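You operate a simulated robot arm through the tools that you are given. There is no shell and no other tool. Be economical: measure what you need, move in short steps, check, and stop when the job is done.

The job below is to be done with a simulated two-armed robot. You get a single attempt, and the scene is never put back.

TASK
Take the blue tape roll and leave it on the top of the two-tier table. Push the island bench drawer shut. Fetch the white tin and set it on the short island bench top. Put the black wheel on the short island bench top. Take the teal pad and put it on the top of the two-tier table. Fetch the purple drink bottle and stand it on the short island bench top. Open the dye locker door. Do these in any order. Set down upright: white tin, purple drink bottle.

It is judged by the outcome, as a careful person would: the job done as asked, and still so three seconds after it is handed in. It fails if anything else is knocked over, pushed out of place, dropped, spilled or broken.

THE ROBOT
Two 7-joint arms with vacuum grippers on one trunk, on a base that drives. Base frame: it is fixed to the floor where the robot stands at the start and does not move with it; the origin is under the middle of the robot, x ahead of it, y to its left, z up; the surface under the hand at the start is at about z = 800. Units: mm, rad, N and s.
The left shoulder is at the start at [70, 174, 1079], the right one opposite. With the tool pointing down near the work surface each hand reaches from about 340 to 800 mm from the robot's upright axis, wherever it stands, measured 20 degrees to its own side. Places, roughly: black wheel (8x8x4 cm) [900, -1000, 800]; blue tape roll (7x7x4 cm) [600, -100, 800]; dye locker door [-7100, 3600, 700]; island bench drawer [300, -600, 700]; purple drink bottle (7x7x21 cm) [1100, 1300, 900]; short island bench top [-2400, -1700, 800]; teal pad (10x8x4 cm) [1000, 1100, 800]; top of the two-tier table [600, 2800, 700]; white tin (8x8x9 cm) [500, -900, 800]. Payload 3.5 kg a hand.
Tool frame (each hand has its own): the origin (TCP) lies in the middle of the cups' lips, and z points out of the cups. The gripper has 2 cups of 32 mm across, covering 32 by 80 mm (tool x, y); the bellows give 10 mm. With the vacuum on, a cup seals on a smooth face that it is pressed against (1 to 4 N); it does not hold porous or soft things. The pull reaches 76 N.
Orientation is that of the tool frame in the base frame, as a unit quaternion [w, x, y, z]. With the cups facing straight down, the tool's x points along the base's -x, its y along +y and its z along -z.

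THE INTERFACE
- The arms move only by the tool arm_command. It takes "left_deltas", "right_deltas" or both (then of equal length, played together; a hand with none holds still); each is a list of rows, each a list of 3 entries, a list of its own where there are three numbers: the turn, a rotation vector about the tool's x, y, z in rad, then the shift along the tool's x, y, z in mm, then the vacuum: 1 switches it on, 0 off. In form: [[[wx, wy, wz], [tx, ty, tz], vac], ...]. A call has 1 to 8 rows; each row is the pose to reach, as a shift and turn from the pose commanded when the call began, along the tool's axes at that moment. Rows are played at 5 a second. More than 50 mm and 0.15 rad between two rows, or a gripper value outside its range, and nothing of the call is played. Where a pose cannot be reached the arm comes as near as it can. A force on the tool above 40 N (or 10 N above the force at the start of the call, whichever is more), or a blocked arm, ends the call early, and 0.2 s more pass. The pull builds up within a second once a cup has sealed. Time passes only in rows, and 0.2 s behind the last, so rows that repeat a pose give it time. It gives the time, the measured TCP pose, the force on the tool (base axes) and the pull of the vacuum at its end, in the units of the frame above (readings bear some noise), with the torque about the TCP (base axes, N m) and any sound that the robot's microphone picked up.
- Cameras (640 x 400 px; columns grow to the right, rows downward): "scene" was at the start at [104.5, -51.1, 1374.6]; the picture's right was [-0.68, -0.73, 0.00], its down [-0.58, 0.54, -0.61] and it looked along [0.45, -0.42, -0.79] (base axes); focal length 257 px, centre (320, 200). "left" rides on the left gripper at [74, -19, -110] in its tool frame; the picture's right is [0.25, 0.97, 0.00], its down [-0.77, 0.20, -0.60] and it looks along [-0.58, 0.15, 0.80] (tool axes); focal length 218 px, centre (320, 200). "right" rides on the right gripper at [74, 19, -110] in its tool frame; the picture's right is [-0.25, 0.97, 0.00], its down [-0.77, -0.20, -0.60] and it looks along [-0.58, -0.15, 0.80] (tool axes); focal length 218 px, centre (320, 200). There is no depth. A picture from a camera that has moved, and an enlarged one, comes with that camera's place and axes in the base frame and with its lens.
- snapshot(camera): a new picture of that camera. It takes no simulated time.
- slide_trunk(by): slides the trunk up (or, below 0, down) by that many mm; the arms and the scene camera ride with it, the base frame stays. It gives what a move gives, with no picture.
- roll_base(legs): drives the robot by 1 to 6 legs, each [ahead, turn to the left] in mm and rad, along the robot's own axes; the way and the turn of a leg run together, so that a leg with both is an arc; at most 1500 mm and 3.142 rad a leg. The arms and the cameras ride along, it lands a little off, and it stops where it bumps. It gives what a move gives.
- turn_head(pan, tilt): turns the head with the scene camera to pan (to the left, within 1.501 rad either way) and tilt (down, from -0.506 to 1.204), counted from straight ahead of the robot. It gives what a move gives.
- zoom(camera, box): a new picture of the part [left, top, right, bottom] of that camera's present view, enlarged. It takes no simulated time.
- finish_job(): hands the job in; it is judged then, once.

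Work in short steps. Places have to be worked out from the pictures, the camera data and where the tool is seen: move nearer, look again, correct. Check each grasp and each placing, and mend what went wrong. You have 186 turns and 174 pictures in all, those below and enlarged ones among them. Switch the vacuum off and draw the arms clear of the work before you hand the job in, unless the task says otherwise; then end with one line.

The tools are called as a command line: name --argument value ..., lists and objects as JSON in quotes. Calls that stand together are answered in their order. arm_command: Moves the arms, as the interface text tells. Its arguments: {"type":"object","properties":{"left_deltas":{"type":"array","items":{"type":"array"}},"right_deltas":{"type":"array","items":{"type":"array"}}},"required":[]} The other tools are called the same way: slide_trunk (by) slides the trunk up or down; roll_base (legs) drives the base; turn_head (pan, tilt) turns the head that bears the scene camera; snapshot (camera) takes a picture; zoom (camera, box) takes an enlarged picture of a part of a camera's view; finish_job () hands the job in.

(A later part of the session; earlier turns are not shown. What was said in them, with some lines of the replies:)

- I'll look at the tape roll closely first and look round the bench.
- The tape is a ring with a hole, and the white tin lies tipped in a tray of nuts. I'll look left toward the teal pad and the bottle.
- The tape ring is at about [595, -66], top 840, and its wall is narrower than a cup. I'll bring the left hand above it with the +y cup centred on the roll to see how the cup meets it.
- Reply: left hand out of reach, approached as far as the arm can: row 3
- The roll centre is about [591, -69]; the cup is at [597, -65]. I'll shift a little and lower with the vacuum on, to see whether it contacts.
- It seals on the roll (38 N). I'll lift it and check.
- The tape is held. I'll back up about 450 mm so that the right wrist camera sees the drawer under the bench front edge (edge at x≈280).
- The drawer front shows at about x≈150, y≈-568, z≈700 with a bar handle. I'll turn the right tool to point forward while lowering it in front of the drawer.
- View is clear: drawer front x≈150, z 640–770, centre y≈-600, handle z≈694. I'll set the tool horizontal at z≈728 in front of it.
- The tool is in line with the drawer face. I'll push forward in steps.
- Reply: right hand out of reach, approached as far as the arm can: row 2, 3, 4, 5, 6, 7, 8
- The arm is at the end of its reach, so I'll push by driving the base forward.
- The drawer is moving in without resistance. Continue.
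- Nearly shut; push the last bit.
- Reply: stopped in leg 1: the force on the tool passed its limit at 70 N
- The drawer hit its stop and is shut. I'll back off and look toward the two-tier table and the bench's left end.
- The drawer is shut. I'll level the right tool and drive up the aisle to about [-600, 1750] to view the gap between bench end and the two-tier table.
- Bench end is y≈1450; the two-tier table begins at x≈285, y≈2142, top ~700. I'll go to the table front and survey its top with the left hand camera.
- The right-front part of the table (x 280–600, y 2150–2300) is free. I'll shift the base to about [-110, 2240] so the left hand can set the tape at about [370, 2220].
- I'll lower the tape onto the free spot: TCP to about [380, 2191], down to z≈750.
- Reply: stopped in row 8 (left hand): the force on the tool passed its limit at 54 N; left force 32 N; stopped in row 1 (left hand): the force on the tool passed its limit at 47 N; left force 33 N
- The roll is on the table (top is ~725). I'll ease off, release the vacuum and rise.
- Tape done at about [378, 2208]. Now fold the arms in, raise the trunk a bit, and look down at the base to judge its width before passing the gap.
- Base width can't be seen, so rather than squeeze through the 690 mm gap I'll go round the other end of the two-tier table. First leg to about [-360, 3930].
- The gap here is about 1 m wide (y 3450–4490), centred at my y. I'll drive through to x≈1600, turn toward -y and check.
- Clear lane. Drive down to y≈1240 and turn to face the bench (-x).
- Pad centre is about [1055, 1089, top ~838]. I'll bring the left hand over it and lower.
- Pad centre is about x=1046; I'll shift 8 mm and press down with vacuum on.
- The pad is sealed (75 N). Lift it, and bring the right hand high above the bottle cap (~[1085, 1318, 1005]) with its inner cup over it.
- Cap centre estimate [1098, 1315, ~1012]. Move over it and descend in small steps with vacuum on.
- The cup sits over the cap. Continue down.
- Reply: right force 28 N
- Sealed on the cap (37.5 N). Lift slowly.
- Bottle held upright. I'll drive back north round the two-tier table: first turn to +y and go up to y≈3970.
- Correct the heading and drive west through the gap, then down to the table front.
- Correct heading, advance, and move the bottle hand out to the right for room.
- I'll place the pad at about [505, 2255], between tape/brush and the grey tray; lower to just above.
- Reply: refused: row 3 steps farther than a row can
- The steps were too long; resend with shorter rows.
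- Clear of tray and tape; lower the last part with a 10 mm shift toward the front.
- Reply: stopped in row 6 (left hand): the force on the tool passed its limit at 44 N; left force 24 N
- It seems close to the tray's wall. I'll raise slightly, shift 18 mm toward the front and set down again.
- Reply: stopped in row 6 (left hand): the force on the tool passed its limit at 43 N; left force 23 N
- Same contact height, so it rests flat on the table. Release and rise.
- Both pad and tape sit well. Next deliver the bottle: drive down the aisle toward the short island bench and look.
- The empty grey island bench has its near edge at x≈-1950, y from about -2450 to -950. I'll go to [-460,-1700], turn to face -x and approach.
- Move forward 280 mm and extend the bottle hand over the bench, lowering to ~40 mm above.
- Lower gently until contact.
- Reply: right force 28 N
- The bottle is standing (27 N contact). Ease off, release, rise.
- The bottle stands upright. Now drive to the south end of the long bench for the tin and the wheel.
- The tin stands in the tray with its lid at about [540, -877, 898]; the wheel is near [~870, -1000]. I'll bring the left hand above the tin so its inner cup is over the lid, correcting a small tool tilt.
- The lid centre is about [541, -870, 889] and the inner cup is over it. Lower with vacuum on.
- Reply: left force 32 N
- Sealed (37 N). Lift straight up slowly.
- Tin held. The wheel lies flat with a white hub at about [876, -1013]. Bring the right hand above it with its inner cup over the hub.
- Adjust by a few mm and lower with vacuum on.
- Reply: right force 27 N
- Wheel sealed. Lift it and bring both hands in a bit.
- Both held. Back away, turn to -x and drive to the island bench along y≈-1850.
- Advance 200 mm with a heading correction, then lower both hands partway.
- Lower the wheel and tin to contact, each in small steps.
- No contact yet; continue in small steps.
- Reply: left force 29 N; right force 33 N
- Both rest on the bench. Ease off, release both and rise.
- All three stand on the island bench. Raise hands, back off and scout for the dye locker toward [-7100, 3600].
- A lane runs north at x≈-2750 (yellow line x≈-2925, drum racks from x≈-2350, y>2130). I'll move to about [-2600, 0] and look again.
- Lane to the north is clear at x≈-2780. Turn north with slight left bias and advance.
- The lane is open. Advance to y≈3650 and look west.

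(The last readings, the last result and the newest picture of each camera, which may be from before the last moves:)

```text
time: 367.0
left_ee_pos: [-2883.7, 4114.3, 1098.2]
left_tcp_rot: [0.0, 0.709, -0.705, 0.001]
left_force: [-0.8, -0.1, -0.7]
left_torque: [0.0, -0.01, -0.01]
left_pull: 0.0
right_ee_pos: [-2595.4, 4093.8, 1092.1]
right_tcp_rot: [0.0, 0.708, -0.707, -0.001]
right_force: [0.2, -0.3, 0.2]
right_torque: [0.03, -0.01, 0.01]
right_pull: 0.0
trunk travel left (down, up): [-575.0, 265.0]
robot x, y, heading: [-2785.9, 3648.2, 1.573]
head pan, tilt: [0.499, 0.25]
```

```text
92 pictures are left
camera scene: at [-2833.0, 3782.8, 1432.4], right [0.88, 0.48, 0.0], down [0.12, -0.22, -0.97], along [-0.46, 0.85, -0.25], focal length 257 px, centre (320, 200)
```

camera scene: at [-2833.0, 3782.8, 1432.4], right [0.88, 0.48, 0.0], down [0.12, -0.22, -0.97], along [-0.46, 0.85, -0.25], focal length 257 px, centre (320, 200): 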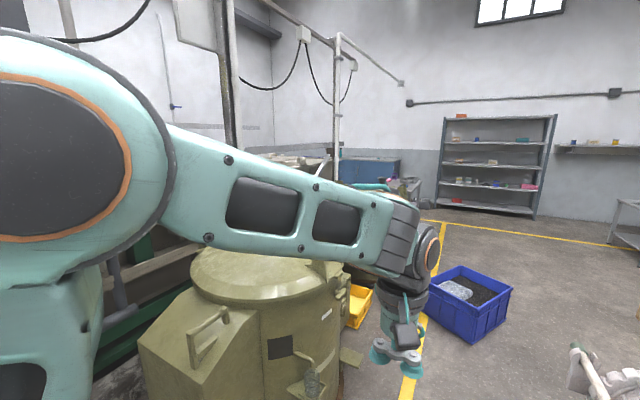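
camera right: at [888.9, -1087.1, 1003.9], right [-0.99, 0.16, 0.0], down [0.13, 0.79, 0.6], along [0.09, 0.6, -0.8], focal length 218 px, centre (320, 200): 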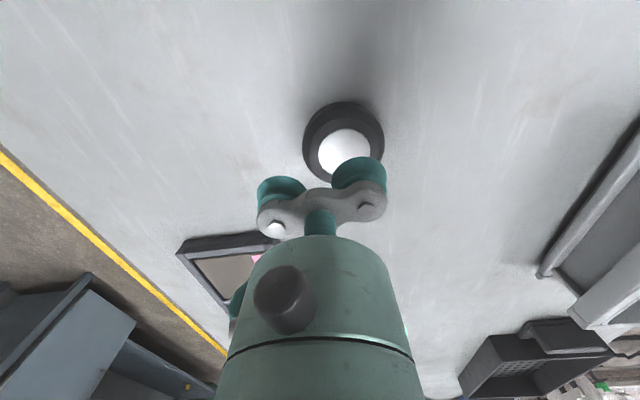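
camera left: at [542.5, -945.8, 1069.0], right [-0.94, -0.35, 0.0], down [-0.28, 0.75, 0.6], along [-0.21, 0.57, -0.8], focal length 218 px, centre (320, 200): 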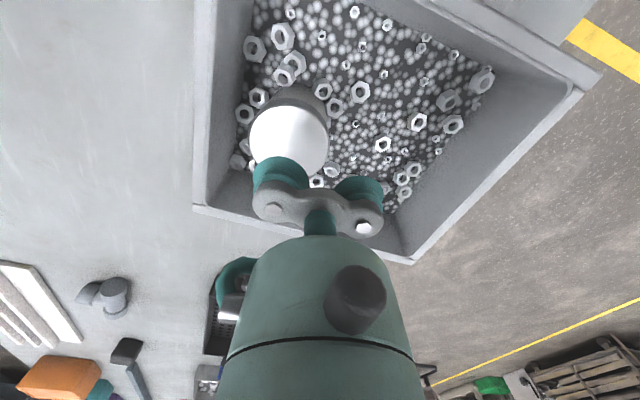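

No way west here; the locker side lies beyond the vat row. Check ahead for passing north, east of the blue crate.

turn_head --pan -0.2 --tilt 0.3

snapshot --camera "scene"

```text
time: 368.1
left_ee_pos: [-2884.0, 4114.9, 1097.6]
left_tcp_rot: [0.001, 0.71, -0.705, 0.0]
left_force: [0.6, -0.5, -0.3]
left_torque: [0.03, 0.01, 0.0]
left_pull: 0.1
right_ee_pos: [-2596.0, 4092.9, 1092.7]
right_tcp_rot: [0.001, 0.708, -0.706, -0.001]
right_force: [0.2, 0.1, 0.4]
right_torque: [0.01, -0.03, -0.01]
right_pull: 0.1
trunk travel left (down, up): [-575.0, 265.0]
robot x, y, heading: [-2783.9, 3648.5, 1.57]
head pan, tilt: [-0.201, 0.3]
```

```text
91 pictures are left
camera scene: at [-2769.7, 3792.3, 1427.7], right [0.98, -0.2, 0.0], down [-0.06, -0.29, -0.96], along [0.19, 0.94, -0.3], focal length 257 px, centre (320, 200)
```

scene: 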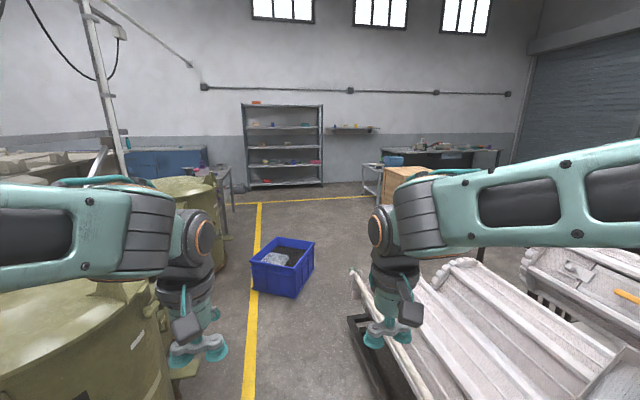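

That passage north is too tight by the crate. The locker must be reached via the west aisle (x≈-6600) from the south along the yellow line y≈-1350. I'll reverse down the lane to y≈-400 first.

roll_base --legs '[[-1400, 0], [-1350, 0], [-1300, 0]]'

turn_head --pan 1.4 --tilt 0.4

snapshot --camera "scene"

```text
time: 387.8
left_ee_pos: [-3014.5, 22.2, 1098.0]
left_tcp_rot: [0.0, -0.691, 0.722, -0.001]
left_force: [1.0, -0.3, 0.2]
left_torque: [0.0, 0.03, 0.01]
left_pull: 0.1
right_ee_pos: [-2727.8, -11.8, 1093.3]
right_tcp_rot: [-0.001, -0.691, 0.722, 0.002]
right_force: [0.0, 0.2, -0.5]
right_torque: [0.01, 0.02, 0.03]
right_pull: 0.1
trunk travel left (down, up): [-575.0, 265.0]
robot x, y, heading: [-2941.2, -445.9, 1.527]
head pan, tilt: [-0.201, 0.3]
```

```text
time: 389.5
left_ee_pos: [-3014.5, 23.7, 1098.9]
left_tcp_rot: [-0.001, -0.692, 0.722, -0.001]
left_force: [-0.2, 0.0, 0.1]
left_torque: [-0.01, 0.0, -0.04]
left_pull: 0.0
right_ee_pos: [-2727.2, -12.0, 1091.8]
right_tcp_rot: [0.0, -0.692, 0.722, 0.001]
right_force: [-1.1, -0.2, -0.2]
right_torque: [-0.01, -0.03, -0.04]
right_pull: 0.2
trunk travel left (down, up): [-575.0, 265.0]
robot x, y, heading: [-2936.8, -445.7, 1.521]
head pan, tilt: [1.4, 0.4]
```

```text
90 pictures are left
camera scene: at [-3028.5, -374.1, 1418.4], right [0.22, 0.98, 0.0], down [0.38, -0.09, -0.92], along [-0.9, 0.2, -0.39], focal length 257 px, centre (320, 200)
```

scene: 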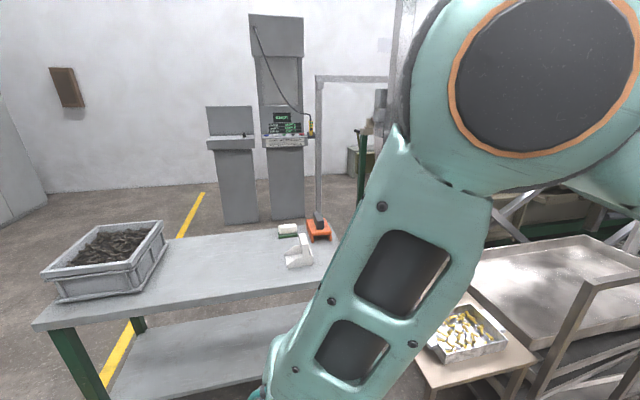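

Gap between the green-leg table (x<-3700, y>-1060) and the island (x>-2910) is ~790 mm. Go through its centre to y≈-1450.

roll_base --legs '[[0, 1.62], [370, 0], [0, 1.571]]'

turn_head --pan 0.0 --tilt 0.6

snapshot --camera "scene"

```text
time: 399.4
left_ee_pos: [-3236.3, -905.2, 1098.0]
left_tcp_rot: [-0.001, 0.724, 0.69, 0.0]
left_force: [-0.2, 0.7, -0.6]
left_torque: [-0.02, 0.01, -0.01]
left_pull: 0.1
right_ee_pos: [-3521.8, -870.3, 1092.4]
right_tcp_rot: [0.001, 0.724, 0.69, -0.001]
right_force: [0.3, -0.1, -0.3]
right_torque: [0.01, 0.02, 0.06]
right_pull: 0.0
trunk travel left (down, up): [-575.0, 265.0]
robot x, y, heading: [-3310.4, -436.2, -1.624]
head pan, tilt: [1.4, 0.4]
```

```text
time: 401.0
left_ee_pos: [-3234.8, -905.9, 1097.5]
left_tcp_rot: [-0.001, 0.723, 0.691, 0.001]
left_force: [0.1, 0.5, 0.1]
left_torque: [0.02, -0.04, 0.01]
left_pull: 0.0
right_ee_pos: [-3522.0, -869.9, 1092.1]
right_tcp_rot: [0.001, 0.723, 0.69, -0.001]
right_force: [0.6, 0.5, -0.3]
right_torque: [0.01, 0.0, -0.03]
right_pull: 0.1
trunk travel left (down, up): [-575.0, 265.0]
robot x, y, heading: [-3305.9, -436.8, -1.626]
head pan, tilt: [0.0, 0.6]
```

```text
89 pictures are left
camera scene: at [-3315.9, -575.6, 1400.2], right [-1.0, 0.05, 0.0], down [0.03, 0.56, -0.83], along [-0.04, -0.82, -0.56], focal length 257 px, centre (320, 200)
```

scene: 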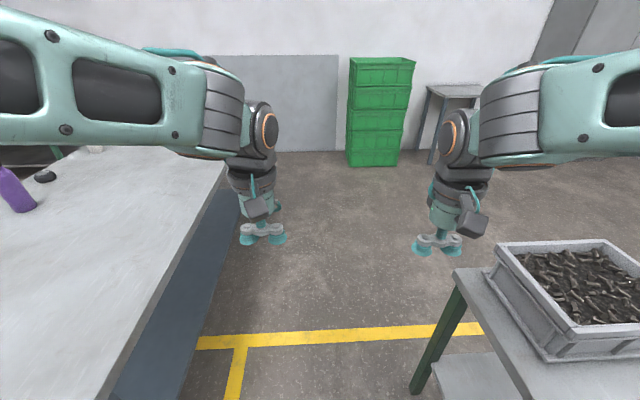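

Centred. Drive forward to y≈-1460 and turn west.

roll_base --legs '[[0, 0.03], [1030, 0], [0, -1.545]]'

turn_head --pan -0.1 --tilt 0.3

snapshot --camera "scene"

```text
time: 410.5
left_ee_pos: [-3794.3, -1570.8, 1097.8]
left_tcp_rot: [0.0, 1.0, 0.003, 0.001]
left_force: [-0.2, 0.3, 0.6]
left_torque: [-0.02, -0.03, -0.03]
left_pull: 0.2
right_ee_pos: [-3774.0, -1281.4, 1093.3]
right_tcp_rot: [0.0, 1.0, 0.003, -0.001]
right_force: [0.1, 0.0, 0.3]
right_torque: [-0.01, 0.03, 0.02]
right_pull: 0.1
trunk travel left (down, up): [-575.0, 265.0]
robot x, y, heading: [-3329.2, -1470.3, -3.14]
head pan, tilt: [0.0, 0.6]
```

```text
time: 411.3
left_ee_pos: [-3793.2, -1570.5, 1098.6]
left_tcp_rot: [0.0, 1.0, 0.004, 0.001]
left_force: [-0.3, -0.4, 1.0]
left_torque: [-0.03, -0.01, 0.02]
left_pull: 0.1
right_ee_pos: [-3773.8, -1281.6, 1093.5]
right_tcp_rot: [0.001, 1.0, 0.002, 0.0]
right_force: [0.0, -0.1, -0.6]
right_torque: [0.0, -0.01, 0.01]
right_pull: 0.0
trunk travel left (down, up): [-575.0, 265.0]
robot x, y, heading: [-3332.3, -1472.5, -3.14]
head pan, tilt: [-0.099, 0.3]
```

```text
88 pictures are left
camera scene: at [-3474.3, -1463.6, 1427.6], right [0.1, 1.0, 0.0], down [0.3, -0.03, -0.95], along [-0.95, 0.09, -0.3], focal length 257 px, centre (320, 200)
```

scene: 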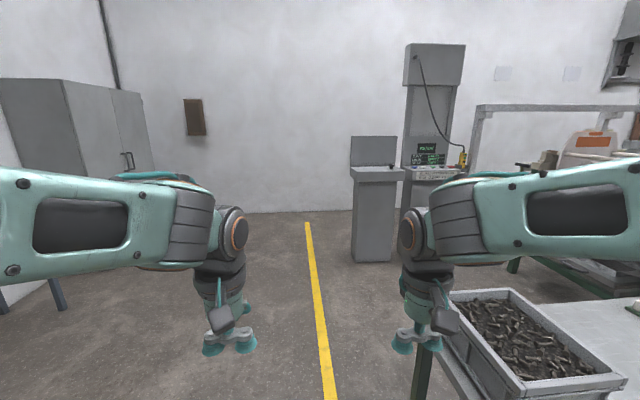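

Clear westward. Drive to x≈-6530 and turn north.

roll_base --legs '[[1100, 0], [1100, 0], [950, 0], [0, -1.571]]'

turn_head --pan 0.0 --tilt 0.25

snapshot --camera "scene"

```text
time: 430.6
left_ee_pos: [-6589.0, -1025.7, 1098.5]
left_tcp_rot: [0.001, -0.704, 0.71, 0.001]
left_force: [0.6, -0.2, 0.4]
left_torque: [-0.04, 0.03, -0.02]
left_pull: 0.1
right_ee_pos: [-6302.5, -1050.8, 1093.8]
right_tcp_rot: [0.001, -0.704, 0.711, 0.001]
right_force: [-0.5, -1.0, 0.6]
right_torque: [0.03, 0.02, -0.06]
right_pull: 0.1
trunk travel left (down, up): [-575.0, 265.0]
robot x, y, heading: [-6501.2, -1489.3, 1.555]
head pan, tilt: [-0.099, 0.3]
```

```text
time: 431.3
left_ee_pos: [-6588.8, -1026.0, 1098.8]
left_tcp_rot: [0.0, -0.704, 0.71, -0.001]
left_force: [-0.3, -0.1, -0.4]
left_torque: [-0.02, 0.0, 0.0]
left_pull: 0.1
right_ee_pos: [-6302.2, -1051.2, 1092.7]
right_tcp_rot: [0.001, -0.704, 0.711, 0.0]
right_force: [0.3, 1.0, -0.5]
right_torque: [-0.01, 0.01, -0.01]
right_pull: 0.0
trunk travel left (down, up): [-575.0, 265.0]
robot x, y, heading: [-6497.0, -1492.6, 1.556]
head pan, tilt: [0.0, 0.25]
```

```text
87 pictures are left
camera scene: at [-6498.0, -1347.3, 1432.4], right [1.0, -0.01, 0.0], down [0.0, -0.25, -0.97], along [0.01, 0.97, -0.25], focal length 257 px, centre (320, 200)
```

scene: 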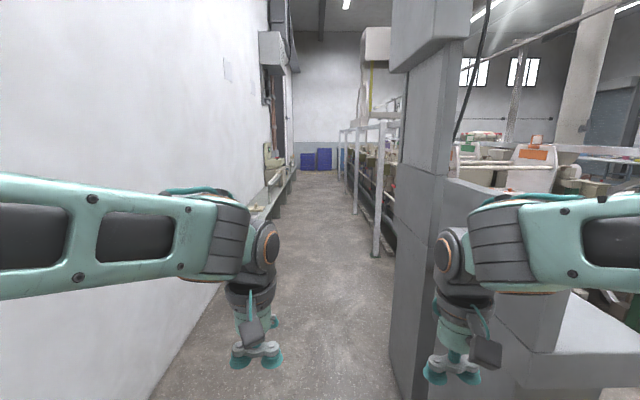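

zoom --camera "scene" --box '[220, 100, 380, 230]'

```text
3.08 times, centred on (300, 165) of scene
camera zoom: at [-6498.0, -1347.3, 1432.4], right [1.0, -0.01, 0.0], down [0.0, -0.25, -0.97], along [0.01, 0.97, -0.25], focal length 791 px, centre (382, 308)
```

zoom: 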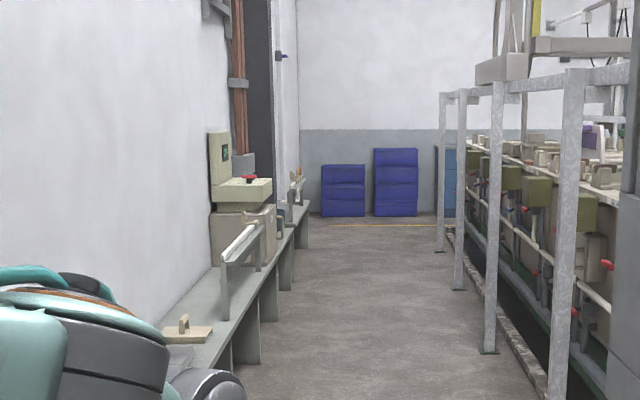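

A beige cabinet on the left-wall bench at about [-7250, 3400] is likely the dye locker. Drive up the aisle to y≈2300 and look.

roll_base --legs '[[0, 0.015], [1300, 0], [1300, 0], [1200, 0]]'

turn_head --pan 0.4 --tilt 0.4

snapshot --camera "scene"

```text
time: 450.1
left_ee_pos: [-6721.5, 2791.3, 1099.5]
left_tcp_rot: [0.0, 0.73, -0.683, 0.001]
left_force: [-0.3, -0.2, -0.3]
left_torque: [-0.02, 0.03, -0.02]
left_pull: 0.0
right_ee_pos: [-6433.1, 2788.5, 1093.2]
right_tcp_rot: [0.0, 0.73, -0.684, -0.001]
right_force: [-0.3, -0.4, -0.2]
right_torque: [0.01, -0.01, 0.02]
right_pull: 0.0
trunk travel left (down, up): [-575.0, 265.0]
robot x, y, heading: [-6598.5, 2334.5, 1.63]
head pan, tilt: [0.0, 0.25]
```

```text
time: 451.0
left_ee_pos: [-6721.7, 2790.9, 1098.0]
left_tcp_rot: [-0.001, 0.73, -0.683, -0.001]
left_force: [1.1, -0.1, 0.3]
left_torque: [0.04, 0.01, 0.0]
left_pull: 0.1
right_ee_pos: [-6433.1, 2787.9, 1092.5]
right_tcp_rot: [-0.001, 0.73, -0.684, 0.0]
right_force: [-0.8, -0.2, 0.0]
right_torque: [-0.01, -0.02, 0.0]
right_pull: 0.1
trunk travel left (down, up): [-575.0, 265.0]
robot x, y, heading: [-6596.7, 2334.9, 1.633]
head pan, tilt: [0.4, 0.4]
```

```text
85 pictures are left
camera scene: at [-6642.4, 2467.1, 1418.5], right [0.9, 0.44, 0.0], down [0.17, -0.35, -0.92], along [-0.41, 0.83, -0.39], focal length 257 px, centre (320, 200)
```

scene: 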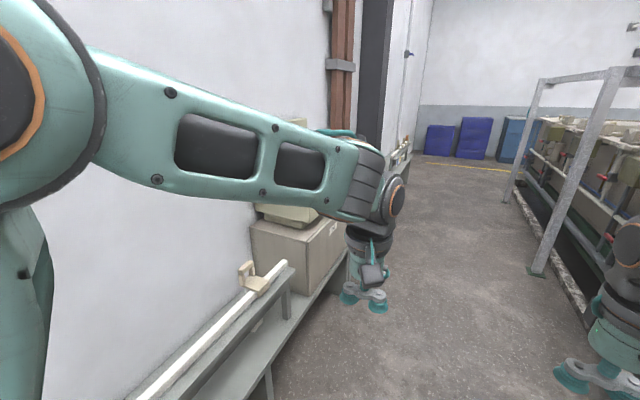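

Drive alongside it and turn to face the cabinet (west).

roll_base --legs '[[0, -0.25], [1170, 0], [0, 1.76]]'

turn_head --pan 0.0 --tilt 0.6

snapshot --camera "scene"

snapshot --camera "left"

```text
time: 462.2
left_ee_pos: [-6823.9, 3429.8, 1097.7]
left_tcp_rot: [0.001, 1.0, -0.007, 0.0]
left_force: [-0.5, 0.2, 0.6]
left_torque: [-0.01, -0.01, 0.0]
left_pull: 0.0
right_ee_pos: [-6798.6, 3717.6, 1093.6]
right_tcp_rot: [0.0, 1.0, -0.008, -0.001]
right_force: [-0.3, 0.4, 0.0]
right_torque: [0.06, 0.03, 0.0]
right_pull: 0.0
trunk travel left (down, up): [-575.0, 265.0]
robot x, y, heading: [-6358.4, 3520.8, 3.12]
head pan, tilt: [0.4, 0.4]
```

```text
time: 463.1
left_ee_pos: [-6824.3, 3429.7, 1098.3]
left_tcp_rot: [0.0, 1.0, -0.008, 0.001]
left_force: [-0.2, -0.2, 0.3]
left_torque: [0.01, -0.01, -0.03]
left_pull: 0.0
right_ee_pos: [-6797.1, 3717.2, 1092.2]
right_tcp_rot: [0.001, 1.0, -0.009, -0.001]
right_force: [0.1, 0.5, -0.9]
right_torque: [0.0, 0.02, -0.02]
right_pull: 0.2
trunk travel left (down, up): [-575.0, 265.0]
robot x, y, heading: [-6359.7, 3515.5, 3.123]
head pan, tilt: [0.0, 0.6]
```

```text
84 pictures are left
camera scene: at [-6498.4, 3518.8, 1400.2], right [0.02, 1.0, 0.0], down [0.56, -0.01, -0.83], along [-0.83, 0.02, -0.56], focal length 257 px, centre (320, 200)
```

scene: 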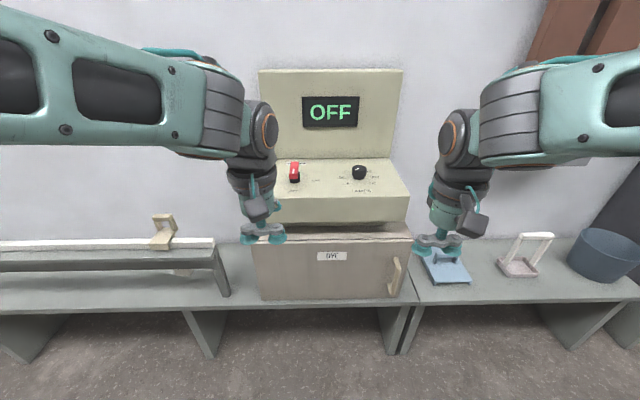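

```text
83 pictures are left
camera left: at [-6750.9, 3446.6, 1209.0], right [0.24, -0.97, 0.0], down [-0.77, -0.19, 0.6], along [-0.59, -0.14, -0.8], focal length 218 px, centre (320, 200)
```

left: 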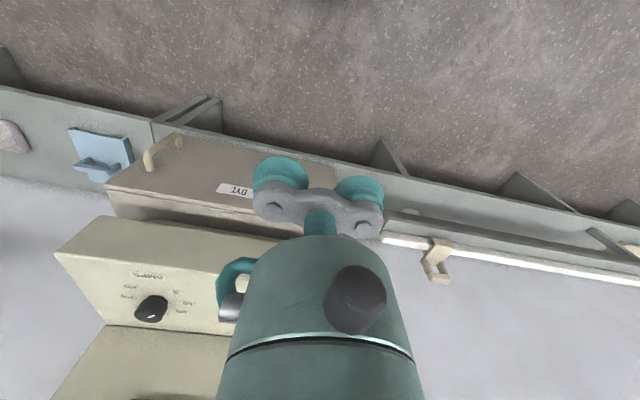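

This is the "DYE" locker: door face x≈-7130, y 3311–3845, z ~495–800, handle at right ([-7104, 3809, 647]), hinge on the left. I'll move the left arm aside, turn the right tool forward, and lower the trunk.

arm_command --left_deltas '[[[0, 0, 0], [12, 30, -10], 0], [[0, 0, 0], [25, 65, -20], 0], [[0, 0, 0], [40, 100, -30], 0], [[0, 0, 0], [55, 135, -40], 0], [[0, 0, 0], [70, 170, -50], 0], [[0, 0, 0], [80, 200, -60], 0], [[0, 0, 0], [90, 230, -70], 0], [[0, 0, 0], [90, 240, -80], 0]]' --right_deltas '[[[0, -0.15, 0], [0, 0, 0], 0], [[0, -0.3, 0], [5, 0, 0], 0], [[0, -0.45, 0], [10, 0, 0], 0], [[0, -0.6, 0], [15, 0, 0], 0], [[0, -0.75, 0], [20, 0, 0], 0], [[0, -0.9, 0], [20, 0, 0], 0], [[0, -1.05, 0], [20, 0, 0], 0], [[0, -1.2, 0], [20, 0, 0], 0]]'

slide_trunk --by -330

snapshot --camera "scene"

```text
time: 464.9
left_ee_pos: [-6766.2, 3203.6, 1152.6]
left_tcp_rot: [-0.002, 1.0, -0.007, 0.001]
left_force: [-0.4, 0.5, 0.8]
left_torque: [0.04, 0.0, 0.01]
left_pull: 0.1
left hand out of reach, approached as far as the arm can: row 6, 7, 8
right_ee_pos: [-6843.9, 3699.9, 1128.5]
right_tcp_rot: [-0.006, 0.824, -0.007, -0.566]
right_force: [-0.5, -0.2, 0.0]
right_torque: [0.0, 0.0, 0.02]
right_pull: 0.0
right hand out of reach, approached as far as the arm can: row 6, 7, 8
trunk travel left (down, up): [-575.0, 265.0]
robot x, y, heading: [-6355.7, 3522.9, 3.117]
head pan, tilt: [0.0, 0.6]
```

```text
time: 468.1
left_ee_pos: [-6765.8, 3207.8, 823.4]
left_tcp_rot: [0.0, 1.0, -0.008, 0.001]
left_force: [-0.8, 0.4, 0.4]
left_torque: [0.01, 0.01, 0.01]
left_pull: 0.2
right_ee_pos: [-6842.2, 3701.7, 797.4]
right_tcp_rot: [-0.004, 0.825, -0.007, -0.565]
right_force: [1.0, -0.2, 0.7]
right_torque: [0.0, 0.0, 0.0]
right_pull: 0.1
trunk travel left (down, up): [-245.0, 595.0]
robot x, y, heading: [-6359.8, 3516.4, 3.118]
head pan, tilt: [0.0, 0.6]
```

```text
82 pictures are left
camera scene: at [-6498.2, 3518.7, 1070.3], right [0.02, 1.0, 0.0], down [0.56, -0.01, -0.83], along [-0.82, 0.02, -0.56], focal length 257 px, centre (320, 200)
```

scene: 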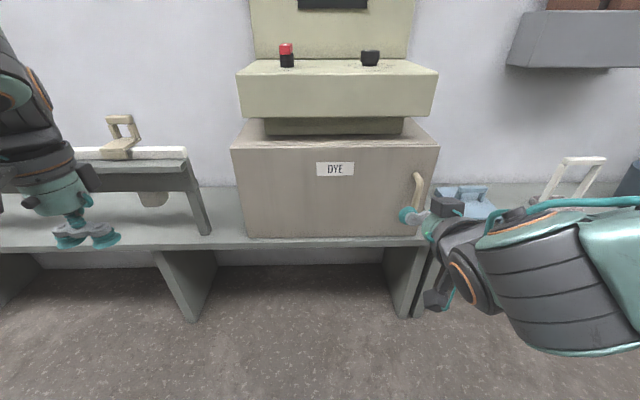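

The tool is nearly forward. Finish levelling and approach to a point ~120 mm before the door, left of the handle.

arm_command --right_deltas '[[[0, -0.1, 0], [5, -8, 30], 0], [[0, -0.2, 0], [10, -16, 60], 0], [[0, -0.3, 0], [20, -24, 90], 0], [[0, -0.371, 0], [35, -28, 120], 0], [[0, -0.371, 0], [48, -28, 120], 0]]'

snapshot --camera "scene"

```text
time: 469.3
left_ee_pos: [-6764.4, 3207.7, 824.0]
left_tcp_rot: [0.0, 1.0, -0.009, -0.001]
left_force: [-0.2, -0.3, -0.1]
left_torque: [-0.02, 0.0, -0.03]
left_pull: 0.0
right_ee_pos: [-6937.0, 3750.8, 712.4]
right_tcp_rot: [0.003, -0.706, 0.038, 0.707]
right_force: [0.3, -0.1, -0.8]
right_torque: [0.02, 0.0, -0.01]
right_pull: 0.0
trunk travel left (down, up): [-245.0, 595.0]
robot x, y, heading: [-6359.4, 3519.9, 3.118]
head pan, tilt: [0.0, 0.6]
```

```text
81 pictures are left
camera scene: at [-6498.0, 3519.1, 1070.4], right [0.02, 1.0, 0.0], down [0.56, -0.01, -0.83], along [-0.82, 0.02, -0.56], focal length 257 px, centre (320, 200)
```

scene: 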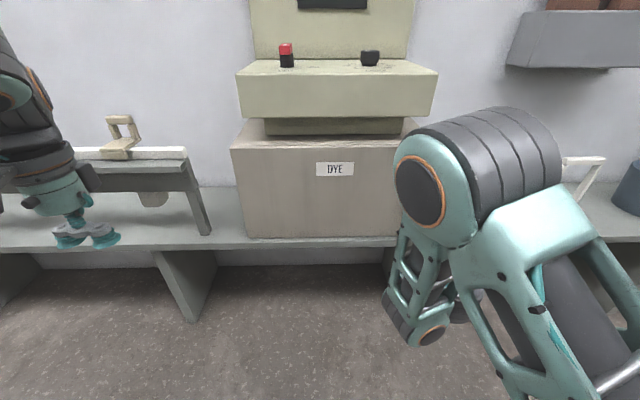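

Adjust yaw and close in to ~35 mm from the door, then look with the wrist camera.

arm_command --right_deltas '[[[-0.03, 0, 0], [8, 8, 40], 0], [[-0.058, 0, 0], [15, 15, 80], 0], [[-0.058, 0, 0], [15, 15, 120], 0], [[-0.058, 0, 0], [15, 15, 145], 0], [[-0.058, 0, 0], [15, 15, 145], 0]]'

snapshot --camera "right"

```text
time: 470.5
left_ee_pos: [-6765.3, 3206.6, 822.6]
left_tcp_rot: [0.0, 1.0, -0.008, 0.001]
left_force: [0.2, 0.0, -1.2]
left_torque: [0.01, 0.01, 0.01]
left_pull: 0.1
right_ee_pos: [-7081.3, 3717.7, 695.7]
right_tcp_rot: [-0.014, -0.707, -0.015, 0.707]
right_force: [0.0, 0.3, -0.3]
right_torque: [-0.01, -0.02, -0.02]
right_pull: 0.1
trunk travel left (down, up): [-245.0, 595.0]
robot x, y, heading: [-6358.7, 3515.3, 3.122]
head pan, tilt: [0.0, 0.6]
```

```text
80 pictures are left
camera right: at [-6970.5, 3702.5, 622.7], right [0.04, -0.97, 0.25], down [0.6, 0.22, 0.77], along [-0.8, 0.12, 0.59], focal length 218 px, centre (320, 200)
```

right: 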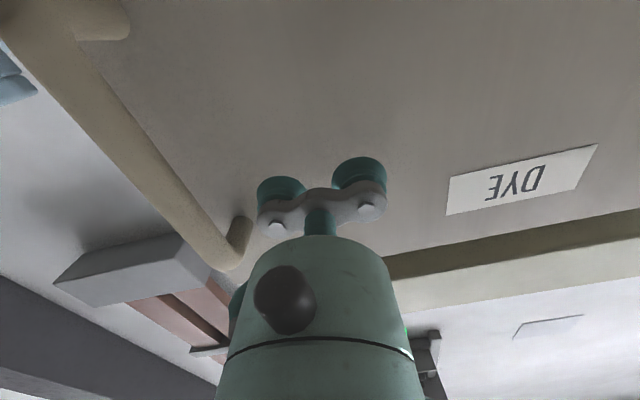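

Cups lie between label and handle. Press onto the door with vacuum on.

arm_command --right_deltas '[[[0, 0, 0], [0, 0, 20], 1], [[0, 0, 0], [0, 0, 35], 1], [[0, 0, 0], [0, 0, 45], 1], [[0, 0, 0], [0, 0, 50], 1], [[0, 0, 0], [0, 0, 54], 1], [[0, 0, 0], [0, 0, 58], 1], [[0, 0, 0], [0, 0, 60], 1], [[0, 0, 0], [0, 0, 60], 1]]'

```text
time: 471.1
left_ee_pos: [-6763.4, 3208.2, 822.5]
left_tcp_rot: [-0.001, 1.0, -0.009, -0.001]
left_force: [0.3, -0.9, -0.6]
left_torque: [0.01, 0.02, 0.01]
left_pull: 0.0
right_ee_pos: [-7112.9, 3716.0, 696.8]
right_tcp_rot: [0.015, 0.708, 0.015, -0.706]
right_force: [14.2, -1.0, 5.0]
right_torque: [0.01, 0.11, 0.38]
right_pull: 75.9
trunk travel left (down, up): [-245.0, 595.0]
robot x, y, heading: [-6357.2, 3513.0, 3.118]
head pan, tilt: [0.0, 0.6]
stopped in row 3 (right hand): the force on the tool passed its limit at 44 N (the readings are from after the stop); the commanded pose is now the measured one
```

Sealed (76 N). Pull the door along its arc (hinge left, radius ≈405), turning the tool with it.

arm_command --right_deltas '[[[0.04, 0, 0], [0, 0.3, -16], 1], [[0.08, 0, 0], [0, 1.3, -32], 1], [[0.12, 0, 0], [0, 3, -48], 1], [[0.16, 0, 0], [0, 5, -64.5], 1], [[0.2, 0, 0], [0, 8, -80.5], 1], [[0.24, 0, 0], [0, 11.6, -96], 1], [[0.28, 0, 0], [0, 15.8, -112], 1], [[0.32, 0, 0], [0, 20.5, -127], 1]]'

snapshot --camera "scene"

```text
time: 472.9
left_ee_pos: [-6764.0, 3205.4, 820.4]
left_tcp_rot: [-0.003, 1.0, -0.01, 0.0]
left_force: [0.1, 0.6, -0.4]
left_torque: [-0.03, -0.01, 0.01]
left_pull: 0.1
right_ee_pos: [-6986.0, 3698.2, 696.2]
right_tcp_rot: [-0.1, 0.701, -0.098, -0.699]
right_force: [-7.8, -24.1, 12.0]
right_torque: [-0.51, -0.04, 0.05]
right_pull: 75.8
trunk travel left (down, up): [-245.0, 595.0]
robot x, y, heading: [-6358.0, 3519.1, 3.119]
head pan, tilt: [0.0, 0.6]
```

```text
79 pictures are left
camera scene: at [-6497.3, 3515.5, 1070.3], right [0.02, 1.0, 0.0], down [0.56, -0.01, -0.83], along [-0.83, 0.02, -0.56], focal length 257 px, centre (320, 200)
```

scene: 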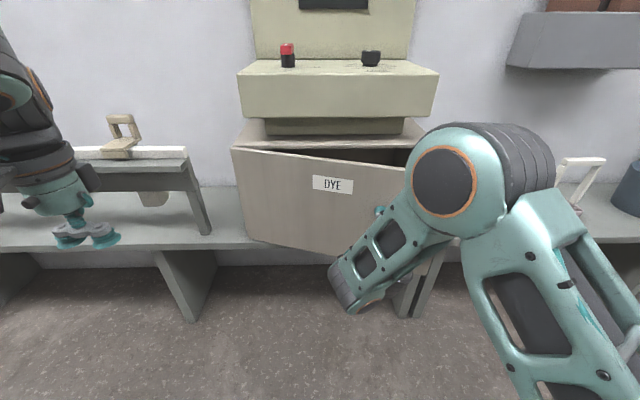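

The door is opening (~18°). Continue along the arc with a small correction toward the hinge.

arm_command --right_deltas '[[[0.04, 0, 0], [0, 3, -16], 1], [[0.08, 0, 0], [0, 6, -32], 1], [[0.12, 0, 0], [0, 10, -48], 1], [[0.16, 0, 0], [0, 13, -64.5], 1], [[0.2, 0, 0], [0, 17, -80.5], 1], [[0.24, 0, 0], [0, 21, -96], 1], [[0.28, 0, 0], [0, 26, -112], 1], [[0.32, 0, 0], [0, 31, -127], 1]]'

snapshot --camera "scene"

```text
time: 474.2
left_ee_pos: [-6764.9, 3205.1, 821.9]
left_tcp_rot: [-0.002, 1.0, -0.007, 0.0]
left_force: [-0.5, -0.6, 0.0]
left_torque: [0.0, 0.02, -0.03]
left_pull: 0.0
right_ee_pos: [-6938.6, 3708.8, 657.0]
right_tcp_rot: [-0.185, 0.738, -0.181, -0.623]
right_force: [-10.1, -18.8, 23.3]
right_torque: [0.83, 0.13, -0.64]
right_pull: 75.2
right hand out of reach, approached as far as the arm can: row 2, 3, 4, 5, 6
trunk travel left (down, up): [-245.0, 595.0]
robot x, y, heading: [-6356.9, 3514.6, 3.118]
head pan, tilt: [0.0, 0.6]
stopped in row 6 (right hand): the arm was blocked; the commanded pose is now the measured one
```

```text
78 pictures are left
camera scene: at [-6496.9, 3515.7, 1070.2], right [0.02, 1.0, 0.0], down [0.56, -0.01, -0.83], along [-0.83, 0.02, -0.56], focal length 257 px, centre (320, 200)
```

scene: 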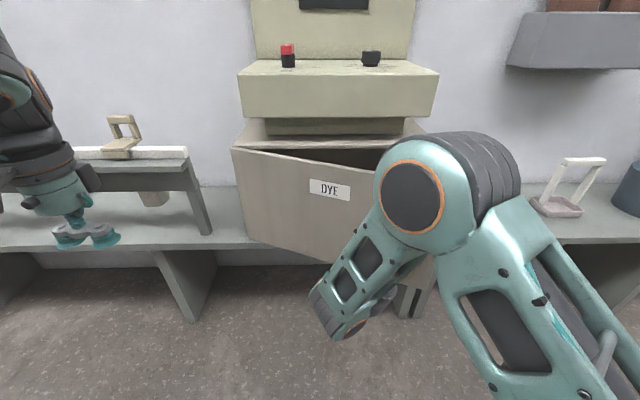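

The arm is near a joint limit; the door is ~27° open. I'll release here, back off, and then push the door wider from inside with the tool pointing down.

arm_command --right_deltas '[[[0, 0, 0], [0, 0, 0], 0], [[0, 0, 0], [0, 0, 0], 0], [[0, 0, 0], [0, 0, 0], 0], [[0, 0, 0], [0, 0, 0], 0], [[0, 0, 0], [0, 0, -15], 0], [[0, 0, 0], [0, 0, -35], 0], [[0, 0, 0], [0, 0, -60], 0]]'

snapshot --camera "scene"

```text
time: 475.6
left_ee_pos: [-6764.6, 3201.9, 822.6]
left_tcp_rot: [-0.002, 1.0, -0.006, 0.002]
left_force: [-0.5, 0.6, -0.4]
left_torque: [-0.03, -0.02, 0.0]
left_pull: 0.0
right_ee_pos: [-6916.7, 3709.5, 635.8]
right_tcp_rot: [-0.187, 0.758, -0.194, -0.594]
right_force: [-18.0, -33.5, 21.1]
right_torque: [0.11, -0.76, -0.95]
right_pull: 0.1
right hand out of reach, approached as far as the arm can: row 6
trunk travel left (down, up): [-245.0, 595.0]
robot x, y, heading: [-6359.8, 3514.9, 3.129]
head pan, tilt: [0.0, 0.6]
stopped in row 6 (right hand): the force on the tool passed its limit at 54 N (the readings are from after the stop); the commanded pose is now the measured one
```

```text
77 pictures are left
camera scene: at [-6498.6, 3514.4, 1070.6], right [0.02, 1.0, 0.0], down [0.56, -0.01, -0.83], along [-0.82, 0.01, -0.56], focal length 257 px, centre (320, 200)
```

scene: 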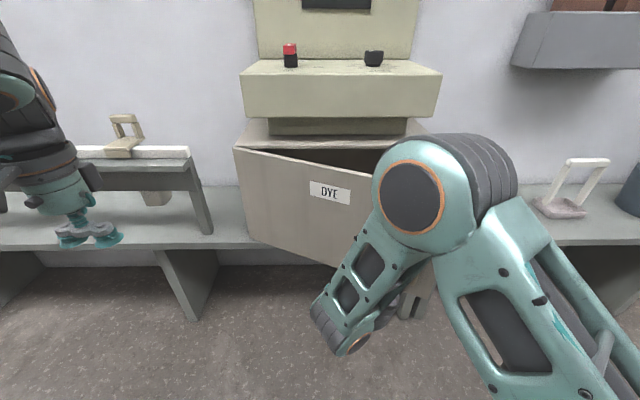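

There's still contact force; look with the wrist camera.

snapshot --camera "right"

```text
76 pictures are left
camera right: at [-6819.3, 3630.8, 589.4], right [-0.56, -0.81, 0.19], down [0.44, -0.08, 0.9], along [-0.71, 0.58, 0.4], focal length 218 px, centre (320, 200)
```

right: 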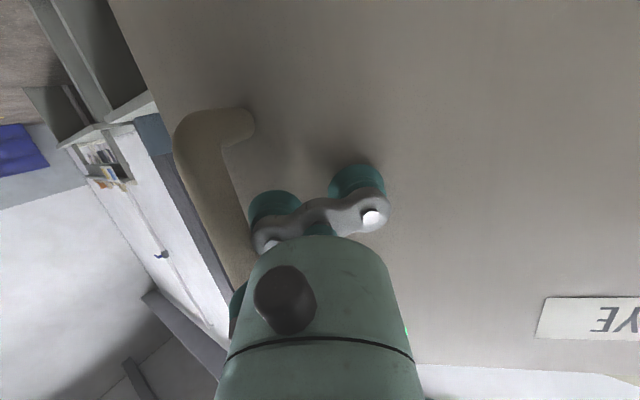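

The gripper rests against the handle's inner side. Slide it toward the hinge (tool +y), then back off while turning back toward straight-ahead.

arm_command --right_deltas '[[[0, 0, 0], [0, 12, 0], 0], [[0, 0, 0], [0, 25, -3], 0], [[-0.08, 0, 0], [0, 30, -12], 0], [[-0.16, 0, 0], [0, 32, -25], 0], [[-0.24, 0, 0], [0, 34, -40], 0], [[-0.32, 0, 0], [0, 36, -60], 0], [[-0.4, 0, 0], [0, 38, -80], 0]]'

snapshot --camera "right"

```text
time: 477.2
left_ee_pos: [-6764.6, 3206.1, 823.9]
left_tcp_rot: [0.001, 1.0, -0.007, 0.001]
left_force: [-0.1, -0.3, 0.7]
left_torque: [-0.01, -0.02, 0.03]
left_pull: 0.0
right_ee_pos: [-6861.8, 3657.1, 585.2]
right_tcp_rot: [-0.051, 0.829, -0.097, -0.549]
right_force: [0.1, -0.5, 0.2]
right_torque: [0.01, 0.02, 0.02]
right_pull: 0.0
right hand out of reach, approached as far as the arm can: row 7
trunk travel left (down, up): [-245.0, 595.0]
robot x, y, heading: [-6357.7, 3515.5, 3.122]
head pan, tilt: [0.0, 0.6]
stopped in row 7 (right hand): the arm was blocked; the commanded pose is now the measured one
```

```text
75 pictures are left
camera right: at [-6738.4, 3608.5, 561.9], right [-0.31, -0.92, 0.25], down [0.3, 0.16, 0.94], along [-0.91, 0.36, 0.22], focal length 218 px, centre (320, 200)
```

right: 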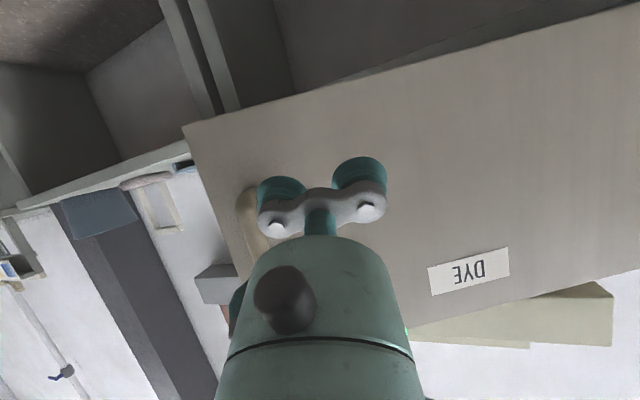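

The hand is free. Back the base 80 mm, raise the trunk 330, then turn the tool down.

roll_base --legs '[[-80, 0]]'

slide_trunk --by 330

arm_command --right_deltas '[[[-0.02, 0.14, -0.02], [0, 0, 0], 0], [[-0.04, 0.28, -0.04], [0, 0, 0], 0], [[-0.06, 0.42, -0.06], [0, 0, 0], 0], [[-0.08, 0.56, -0.08], [0, 0, 0], 0], [[-0.1, 0.7, -0.1], [0, 0, 0], 0], [[-0.12, 0.84, -0.12], [0, 0, 0], 0], [[-0.13, 0.98, -0.13], [0, 0, 0], 0]]'

snapshot --camera "scene"

```text
time: 478.3
left_ee_pos: [-6684.9, 3203.1, 823.7]
left_tcp_rot: [0.0, 1.0, -0.006, 0.0]
left_force: [0.2, -0.1, -0.1]
left_torque: [-0.02, 0.03, 0.01]
left_pull: 0.1
right_ee_pos: [-6782.2, 3653.1, 586.2]
right_tcp_rot: [-0.051, 0.827, -0.096, -0.551]
right_force: [0.5, 0.5, -0.4]
right_torque: [-0.01, -0.01, -0.01]
right_pull: 0.0
trunk travel left (down, up): [-245.0, 595.0]
robot x, y, heading: [-6280.7, 3516.7, 3.128]
head pan, tilt: [0.0, 0.6]
```

```text
time: 481.5
left_ee_pos: [-6685.7, 3203.5, 1152.3]
left_tcp_rot: [0.0, 1.0, -0.006, 0.001]
left_force: [1.3, 0.8, 0.4]
left_torque: [0.01, 0.01, -0.02]
left_pull: 0.1
right_ee_pos: [-6783.8, 3654.8, 915.5]
right_tcp_rot: [-0.051, 0.827, -0.097, -0.551]
right_force: [0.3, 0.5, 0.0]
right_torque: [0.01, -0.02, -0.01]
right_pull: 0.1
trunk travel left (down, up): [-575.0, 265.0]
robot x, y, heading: [-6277.3, 3513.4, 3.123]
head pan, tilt: [0.0, 0.6]
```

```text
time: 483.1
left_ee_pos: [-6687.0, 3204.4, 1153.0]
left_tcp_rot: [0.0, 1.0, -0.006, 0.001]
left_force: [0.0, -0.2, -0.1]
left_torque: [0.01, 0.0, 0.01]
left_pull: 0.0
right_ee_pos: [-6783.7, 3654.6, 917.1]
right_tcp_rot: [0.019, 0.995, -0.021, -0.095]
right_force: [0.2, 0.6, -0.1]
right_torque: [-0.03, -0.04, 0.02]
right_pull: 0.1
trunk travel left (down, up): [-575.0, 265.0]
robot x, y, heading: [-6281.0, 3514.7, 3.128]
head pan, tilt: [0.0, 0.6]
```

```text
74 pictures are left
camera scene: at [-6419.9, 3516.3, 1400.1], right [0.02, 1.0, 0.0], down [0.57, -0.01, -0.82], along [-0.82, 0.01, -0.57], focal length 257 px, centre (320, 200)
```

scene: 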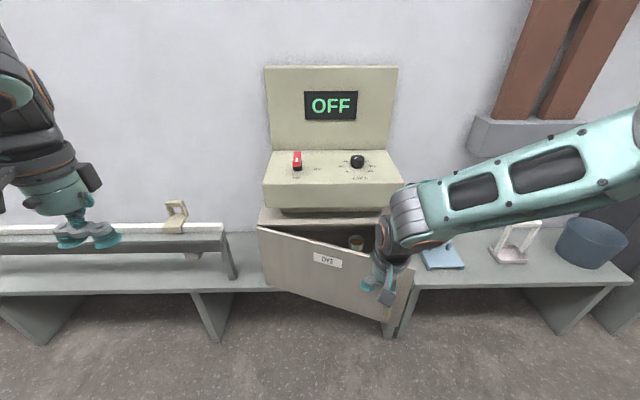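

The tool is nearly down and the door is ~27° open. Level the tool, then advance the base 80 mm.

arm_command --right_deltas '[[[0, 0.1, 0], [0, 0, -15], 0], [[0.03, 0.19, 0], [0, 0, -30], 0]]'

roll_base --legs '[[80, 0]]'

snapshot --camera "right"

```text
time: 483.7
left_ee_pos: [-6686.1, 3203.2, 1151.8]
left_tcp_rot: [-0.001, 1.0, -0.007, 0.001]
left_force: [-0.2, 0.3, -0.4]
left_torque: [0.02, 0.01, 0.0]
left_pull: 0.0
right_ee_pos: [-6777.5, 3653.9, 945.4]
right_tcp_rot: [0.004, 1.0, -0.022, -0.001]
right_force: [0.1, -0.9, 0.0]
right_torque: [0.01, -0.02, 0.01]
right_pull: 0.1
trunk travel left (down, up): [-575.0, 265.0]
robot x, y, heading: [-6280.3, 3513.1, 3.123]
head pan, tilt: [0.0, 0.6]
```

```text
time: 484.8
left_ee_pos: [-6767.0, 3206.2, 1153.1]
left_tcp_rot: [-0.001, 1.0, -0.007, 0.001]
left_force: [-0.1, -0.5, 0.3]
left_torque: [0.04, -0.05, 0.02]
left_pull: 0.0
right_ee_pos: [-6858.9, 3655.5, 945.6]
right_tcp_rot: [0.005, 1.0, -0.022, -0.001]
right_force: [-0.5, 0.8, 0.3]
right_torque: [-0.05, -0.02, -0.01]
right_pull: 0.0
trunk travel left (down, up): [-575.0, 265.0]
robot x, y, heading: [-6361.6, 3514.1, 3.129]
head pan, tilt: [0.0, 0.6]
```

```text
73 pictures are left
camera right: at [-6784.9, 3634.1, 1056.4], right [-0.3, -0.96, 0.01], down [-0.76, 0.24, 0.6], along [-0.58, 0.17, -0.8], focal length 218 px, centre (320, 200)
```

right: 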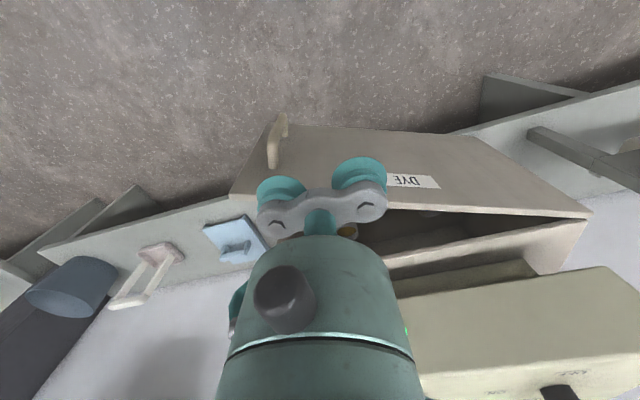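

Door tip ≈[-6924, 3808] (≈21° open). Move over the opening to [-7040, 3735] at height, then check.

arm_command --right_deltas '[[[0, 0, 0], [-40, -18, 0], 0], [[0, 0, 0], [-80, -36, 0], 0], [[0, 0, 0], [-120, -54, 0], 0], [[0, 0, 0], [-160, -68, 0], 0], [[0, 0, 0], [-184, -72, 0], 0], [[0, 0, 0], [-184, -72, 35], 0], [[0, 0, 0], [-184, -72, 70], 0]]'

snapshot --camera "right"

snapshot --camera "scene"

```text
time: 486.4
left_ee_pos: [-6768.7, 3205.6, 1152.6]
left_tcp_rot: [0.0, 1.0, -0.006, 0.0]
left_force: [-0.3, -0.4, 0.0]
left_torque: [0.01, -0.01, 0.02]
left_pull: 0.1
right_ee_pos: [-7039.0, 3737.9, 874.3]
right_tcp_rot: [0.005, 1.0, -0.023, -0.001]
right_force: [-0.1, -0.3, 0.1]
right_torque: [-0.01, 0.0, 0.02]
right_pull: 0.0
trunk travel left (down, up): [-575.0, 265.0]
robot x, y, heading: [-6360.7, 3515.5, 3.126]
head pan, tilt: [0.0, 0.6]
```

```text
72 pictures are left
camera right: at [-6965.9, 3715.9, 985.4], right [-0.3, -0.96, 0.01], down [-0.76, 0.24, 0.6], along [-0.58, 0.17, -0.8], focal length 218 px, centre (320, 200)
```

right: 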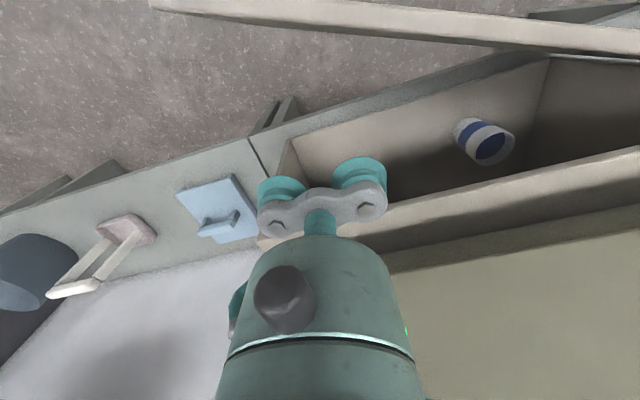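

```text
71 pictures are left
camera scene: at [-6501.4, 3518.0, 1400.1], right [0.02, 1.0, 0.0], down [0.57, -0.01, -0.82], along [-0.82, 0.02, -0.57], focal length 257 px, centre (320, 200)
```

scene: 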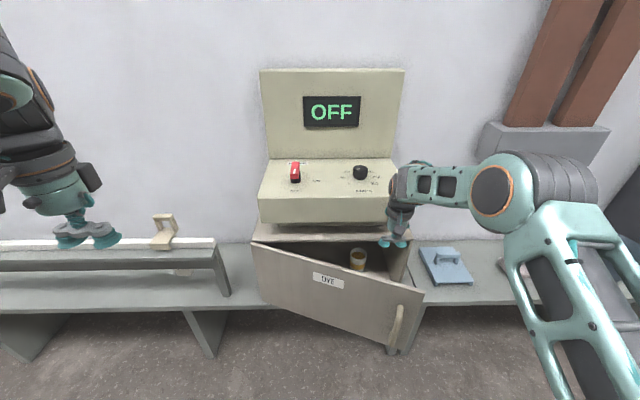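

Clearances look good (90 mm to the locker, ~85 mm to the door). Lower into the opening.

arm_command --right_deltas '[[[0, 0, 0], [0, 0, 40], 0], [[0, 0, 0], [0, 0, 80], 0], [[0, 0, 0], [0, 0, 115], 0], [[0, 0, 0], [0, 0, 140], 0], [[0, 0, 0], [0, 0, 150], 0]]'

snapshot --camera "scene"

```text
time: 487.6
left_ee_pos: [-6765.4, 3204.4, 1152.4]
left_tcp_rot: [0.0, 1.0, -0.006, 0.001]
left_force: [0.1, -0.7, -0.2]
left_torque: [0.01, -0.01, 0.01]
left_pull: 0.1
right_ee_pos: [-7039.5, 3735.6, 725.0]
right_tcp_rot: [0.005, 1.0, -0.023, -0.002]
right_force: [0.6, 0.8, 0.4]
right_torque: [-0.01, 0.0, -0.01]
right_pull: 0.2
trunk travel left (down, up): [-575.0, 265.0]
robot x, y, heading: [-6362.4, 3514.6, 3.128]
head pan, tilt: [0.0, 0.6]
```

```text
70 pictures are left
camera scene: at [-6500.1, 3517.6, 1400.2], right [0.02, 1.0, 0.0], down [0.56, -0.01, -0.83], along [-0.82, 0.02, -0.56], focal length 257 px, centre (320, 200)
```

scene: 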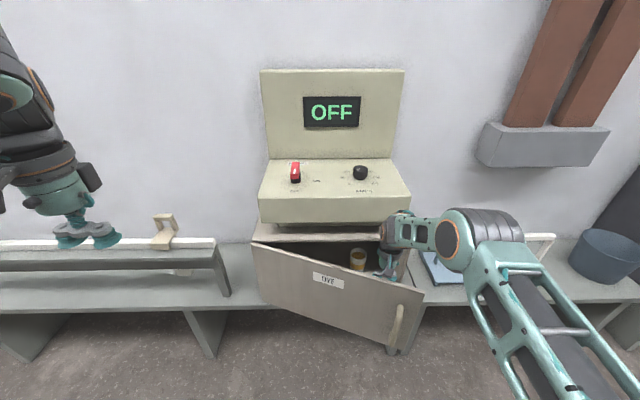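

Now sweep the hand outward and toward the hinge side along an arc to swing the door wide.

arm_command --right_deltas '[[[0, 0, 0], [48, 9, 0], 0], [[0, 0, 0], [90, 27, 0], 0], [[0, 0, 0], [135, 44, 0], 0], [[0, 0, 0], [174, 70, 0], 0], [[0, 0, 0], [210, 102, 0], 0], [[0, 0, 0], [240, 139, 0], 0], [[0, 0, 0], [264, 181, 0], 0], [[0, 0, 0], [280, 225, 0], 0]]'

snapshot --camera "scene"

```text
time: 489.4
left_ee_pos: [-6766.3, 3203.9, 1152.7]
left_tcp_rot: [-0.001, 1.0, -0.007, 0.0]
left_force: [-0.1, -0.9, 0.4]
left_torque: [-0.03, 0.06, 0.01]
left_pull: 0.1
right_ee_pos: [-6770.6, 3494.9, 727.7]
right_tcp_rot: [0.004, 1.0, -0.023, -0.002]
right_force: [1.0, 0.3, -1.1]
right_torque: [0.02, 0.01, -0.03]
right_pull: 0.0
trunk travel left (down, up): [-575.0, 265.0]
robot x, y, heading: [-6361.2, 3515.7, 3.123]
head pan, tilt: [0.0, 0.6]
```

```text
69 pictures are left
camera scene: at [-6499.8, 3515.9, 1400.2], right [0.02, 1.0, 0.0], down [0.56, -0.01, -0.83], along [-0.83, 0.02, -0.56], focal length 257 px, centre (320, 200)
```

scene: 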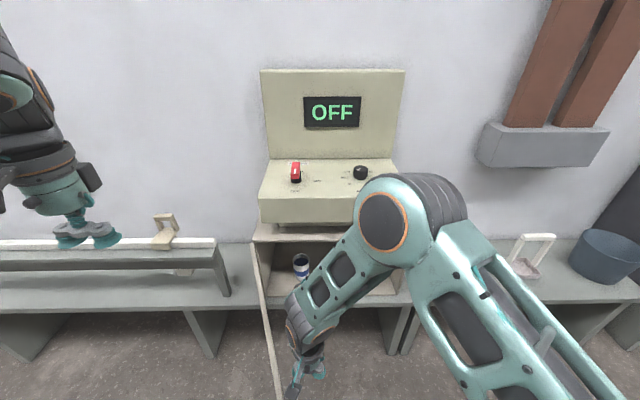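

The door is swung wide open. Raise the hand clear and check.

arm_command --right_deltas '[[[0, 0, 0], [0, -15, -40], 0], [[0, 0, 0], [0, -20, -85], 0], [[0, 0, 0], [0, -40, -130], 0], [[0, 0, 0], [0, -60, -175], 0], [[0, 0, 0], [0, -80, -220], 0], [[0, 0, 0], [0, -110, -260], 0], [[0, 0, 0], [0, -140, -290], 0], [[0, 0, 0], [0, -170, -320], 0]]'

roll_base --legs '[[-150, 0]]'

snapshot --camera "scene"

```text
time: 491.2
left_ee_pos: [-6765.5, 3207.6, 1153.2]
left_tcp_rot: [0.0, 1.0, -0.007, 0.0]
left_force: [0.0, 0.3, -0.1]
left_torque: [-0.03, 0.02, 0.01]
left_pull: 0.1
right_ee_pos: [-6759.8, 3669.1, 1045.1]
right_tcp_rot: [0.006, 1.0, -0.022, -0.002]
right_force: [-0.4, 0.3, -0.4]
right_torque: [0.0, 0.0, 0.0]
right_pull: 0.1
trunk travel left (down, up): [-575.0, 265.0]
robot x, y, heading: [-6355.3, 3515.6, 3.124]
head pan, tilt: [0.0, 0.6]
```

```text
time: 492.5
left_ee_pos: [-6619.3, 3203.8, 1151.4]
left_tcp_rot: [0.0, 1.0, -0.007, 0.002]
left_force: [0.4, 0.1, -0.2]
left_torque: [0.0, 0.02, 0.04]
left_pull: 0.1
right_ee_pos: [-6613.4, 3667.2, 1045.5]
right_tcp_rot: [0.005, 1.0, -0.023, -0.001]
right_force: [-0.1, -0.7, 0.0]
right_torque: [-0.05, 0.01, 0.02]
right_pull: 0.2
trunk travel left (down, up): [-575.0, 265.0]
robot x, y, heading: [-6214.6, 3510.2, 3.118]
head pan, tilt: [0.0, 0.6]
```

```text
68 pictures are left
camera scene: at [-6353.4, 3515.0, 1400.1], right [0.02, 1.0, 0.0], down [0.57, -0.01, -0.82], along [-0.82, 0.02, -0.57], focal length 257 px, centre (320, 200)
```

scene: 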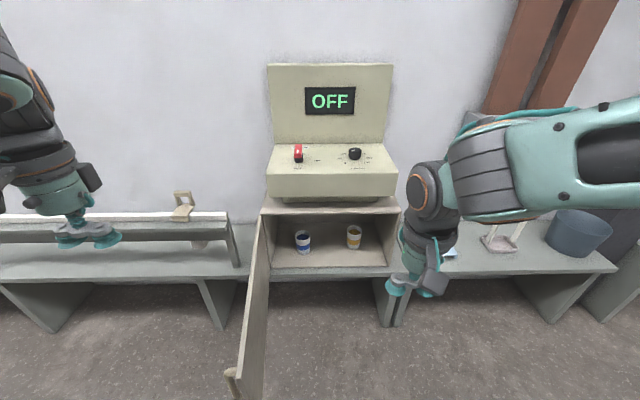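

The locker door stands about 90° open and its contents are undisturbed. Everything else was checked when it was placed, the vacuum is off on both hands and the arms are clear, so I'm handing the job in.

finish_job

```text
The job is handed in.
```

All seven tasks are done and the job is handed in: the tape roll and teal pad are on the two-tier table, the white tin, wheel and purple bottle are on the short island bench (tin and bottle upright), the island bench drawer is shut, and the dye locker door is open.
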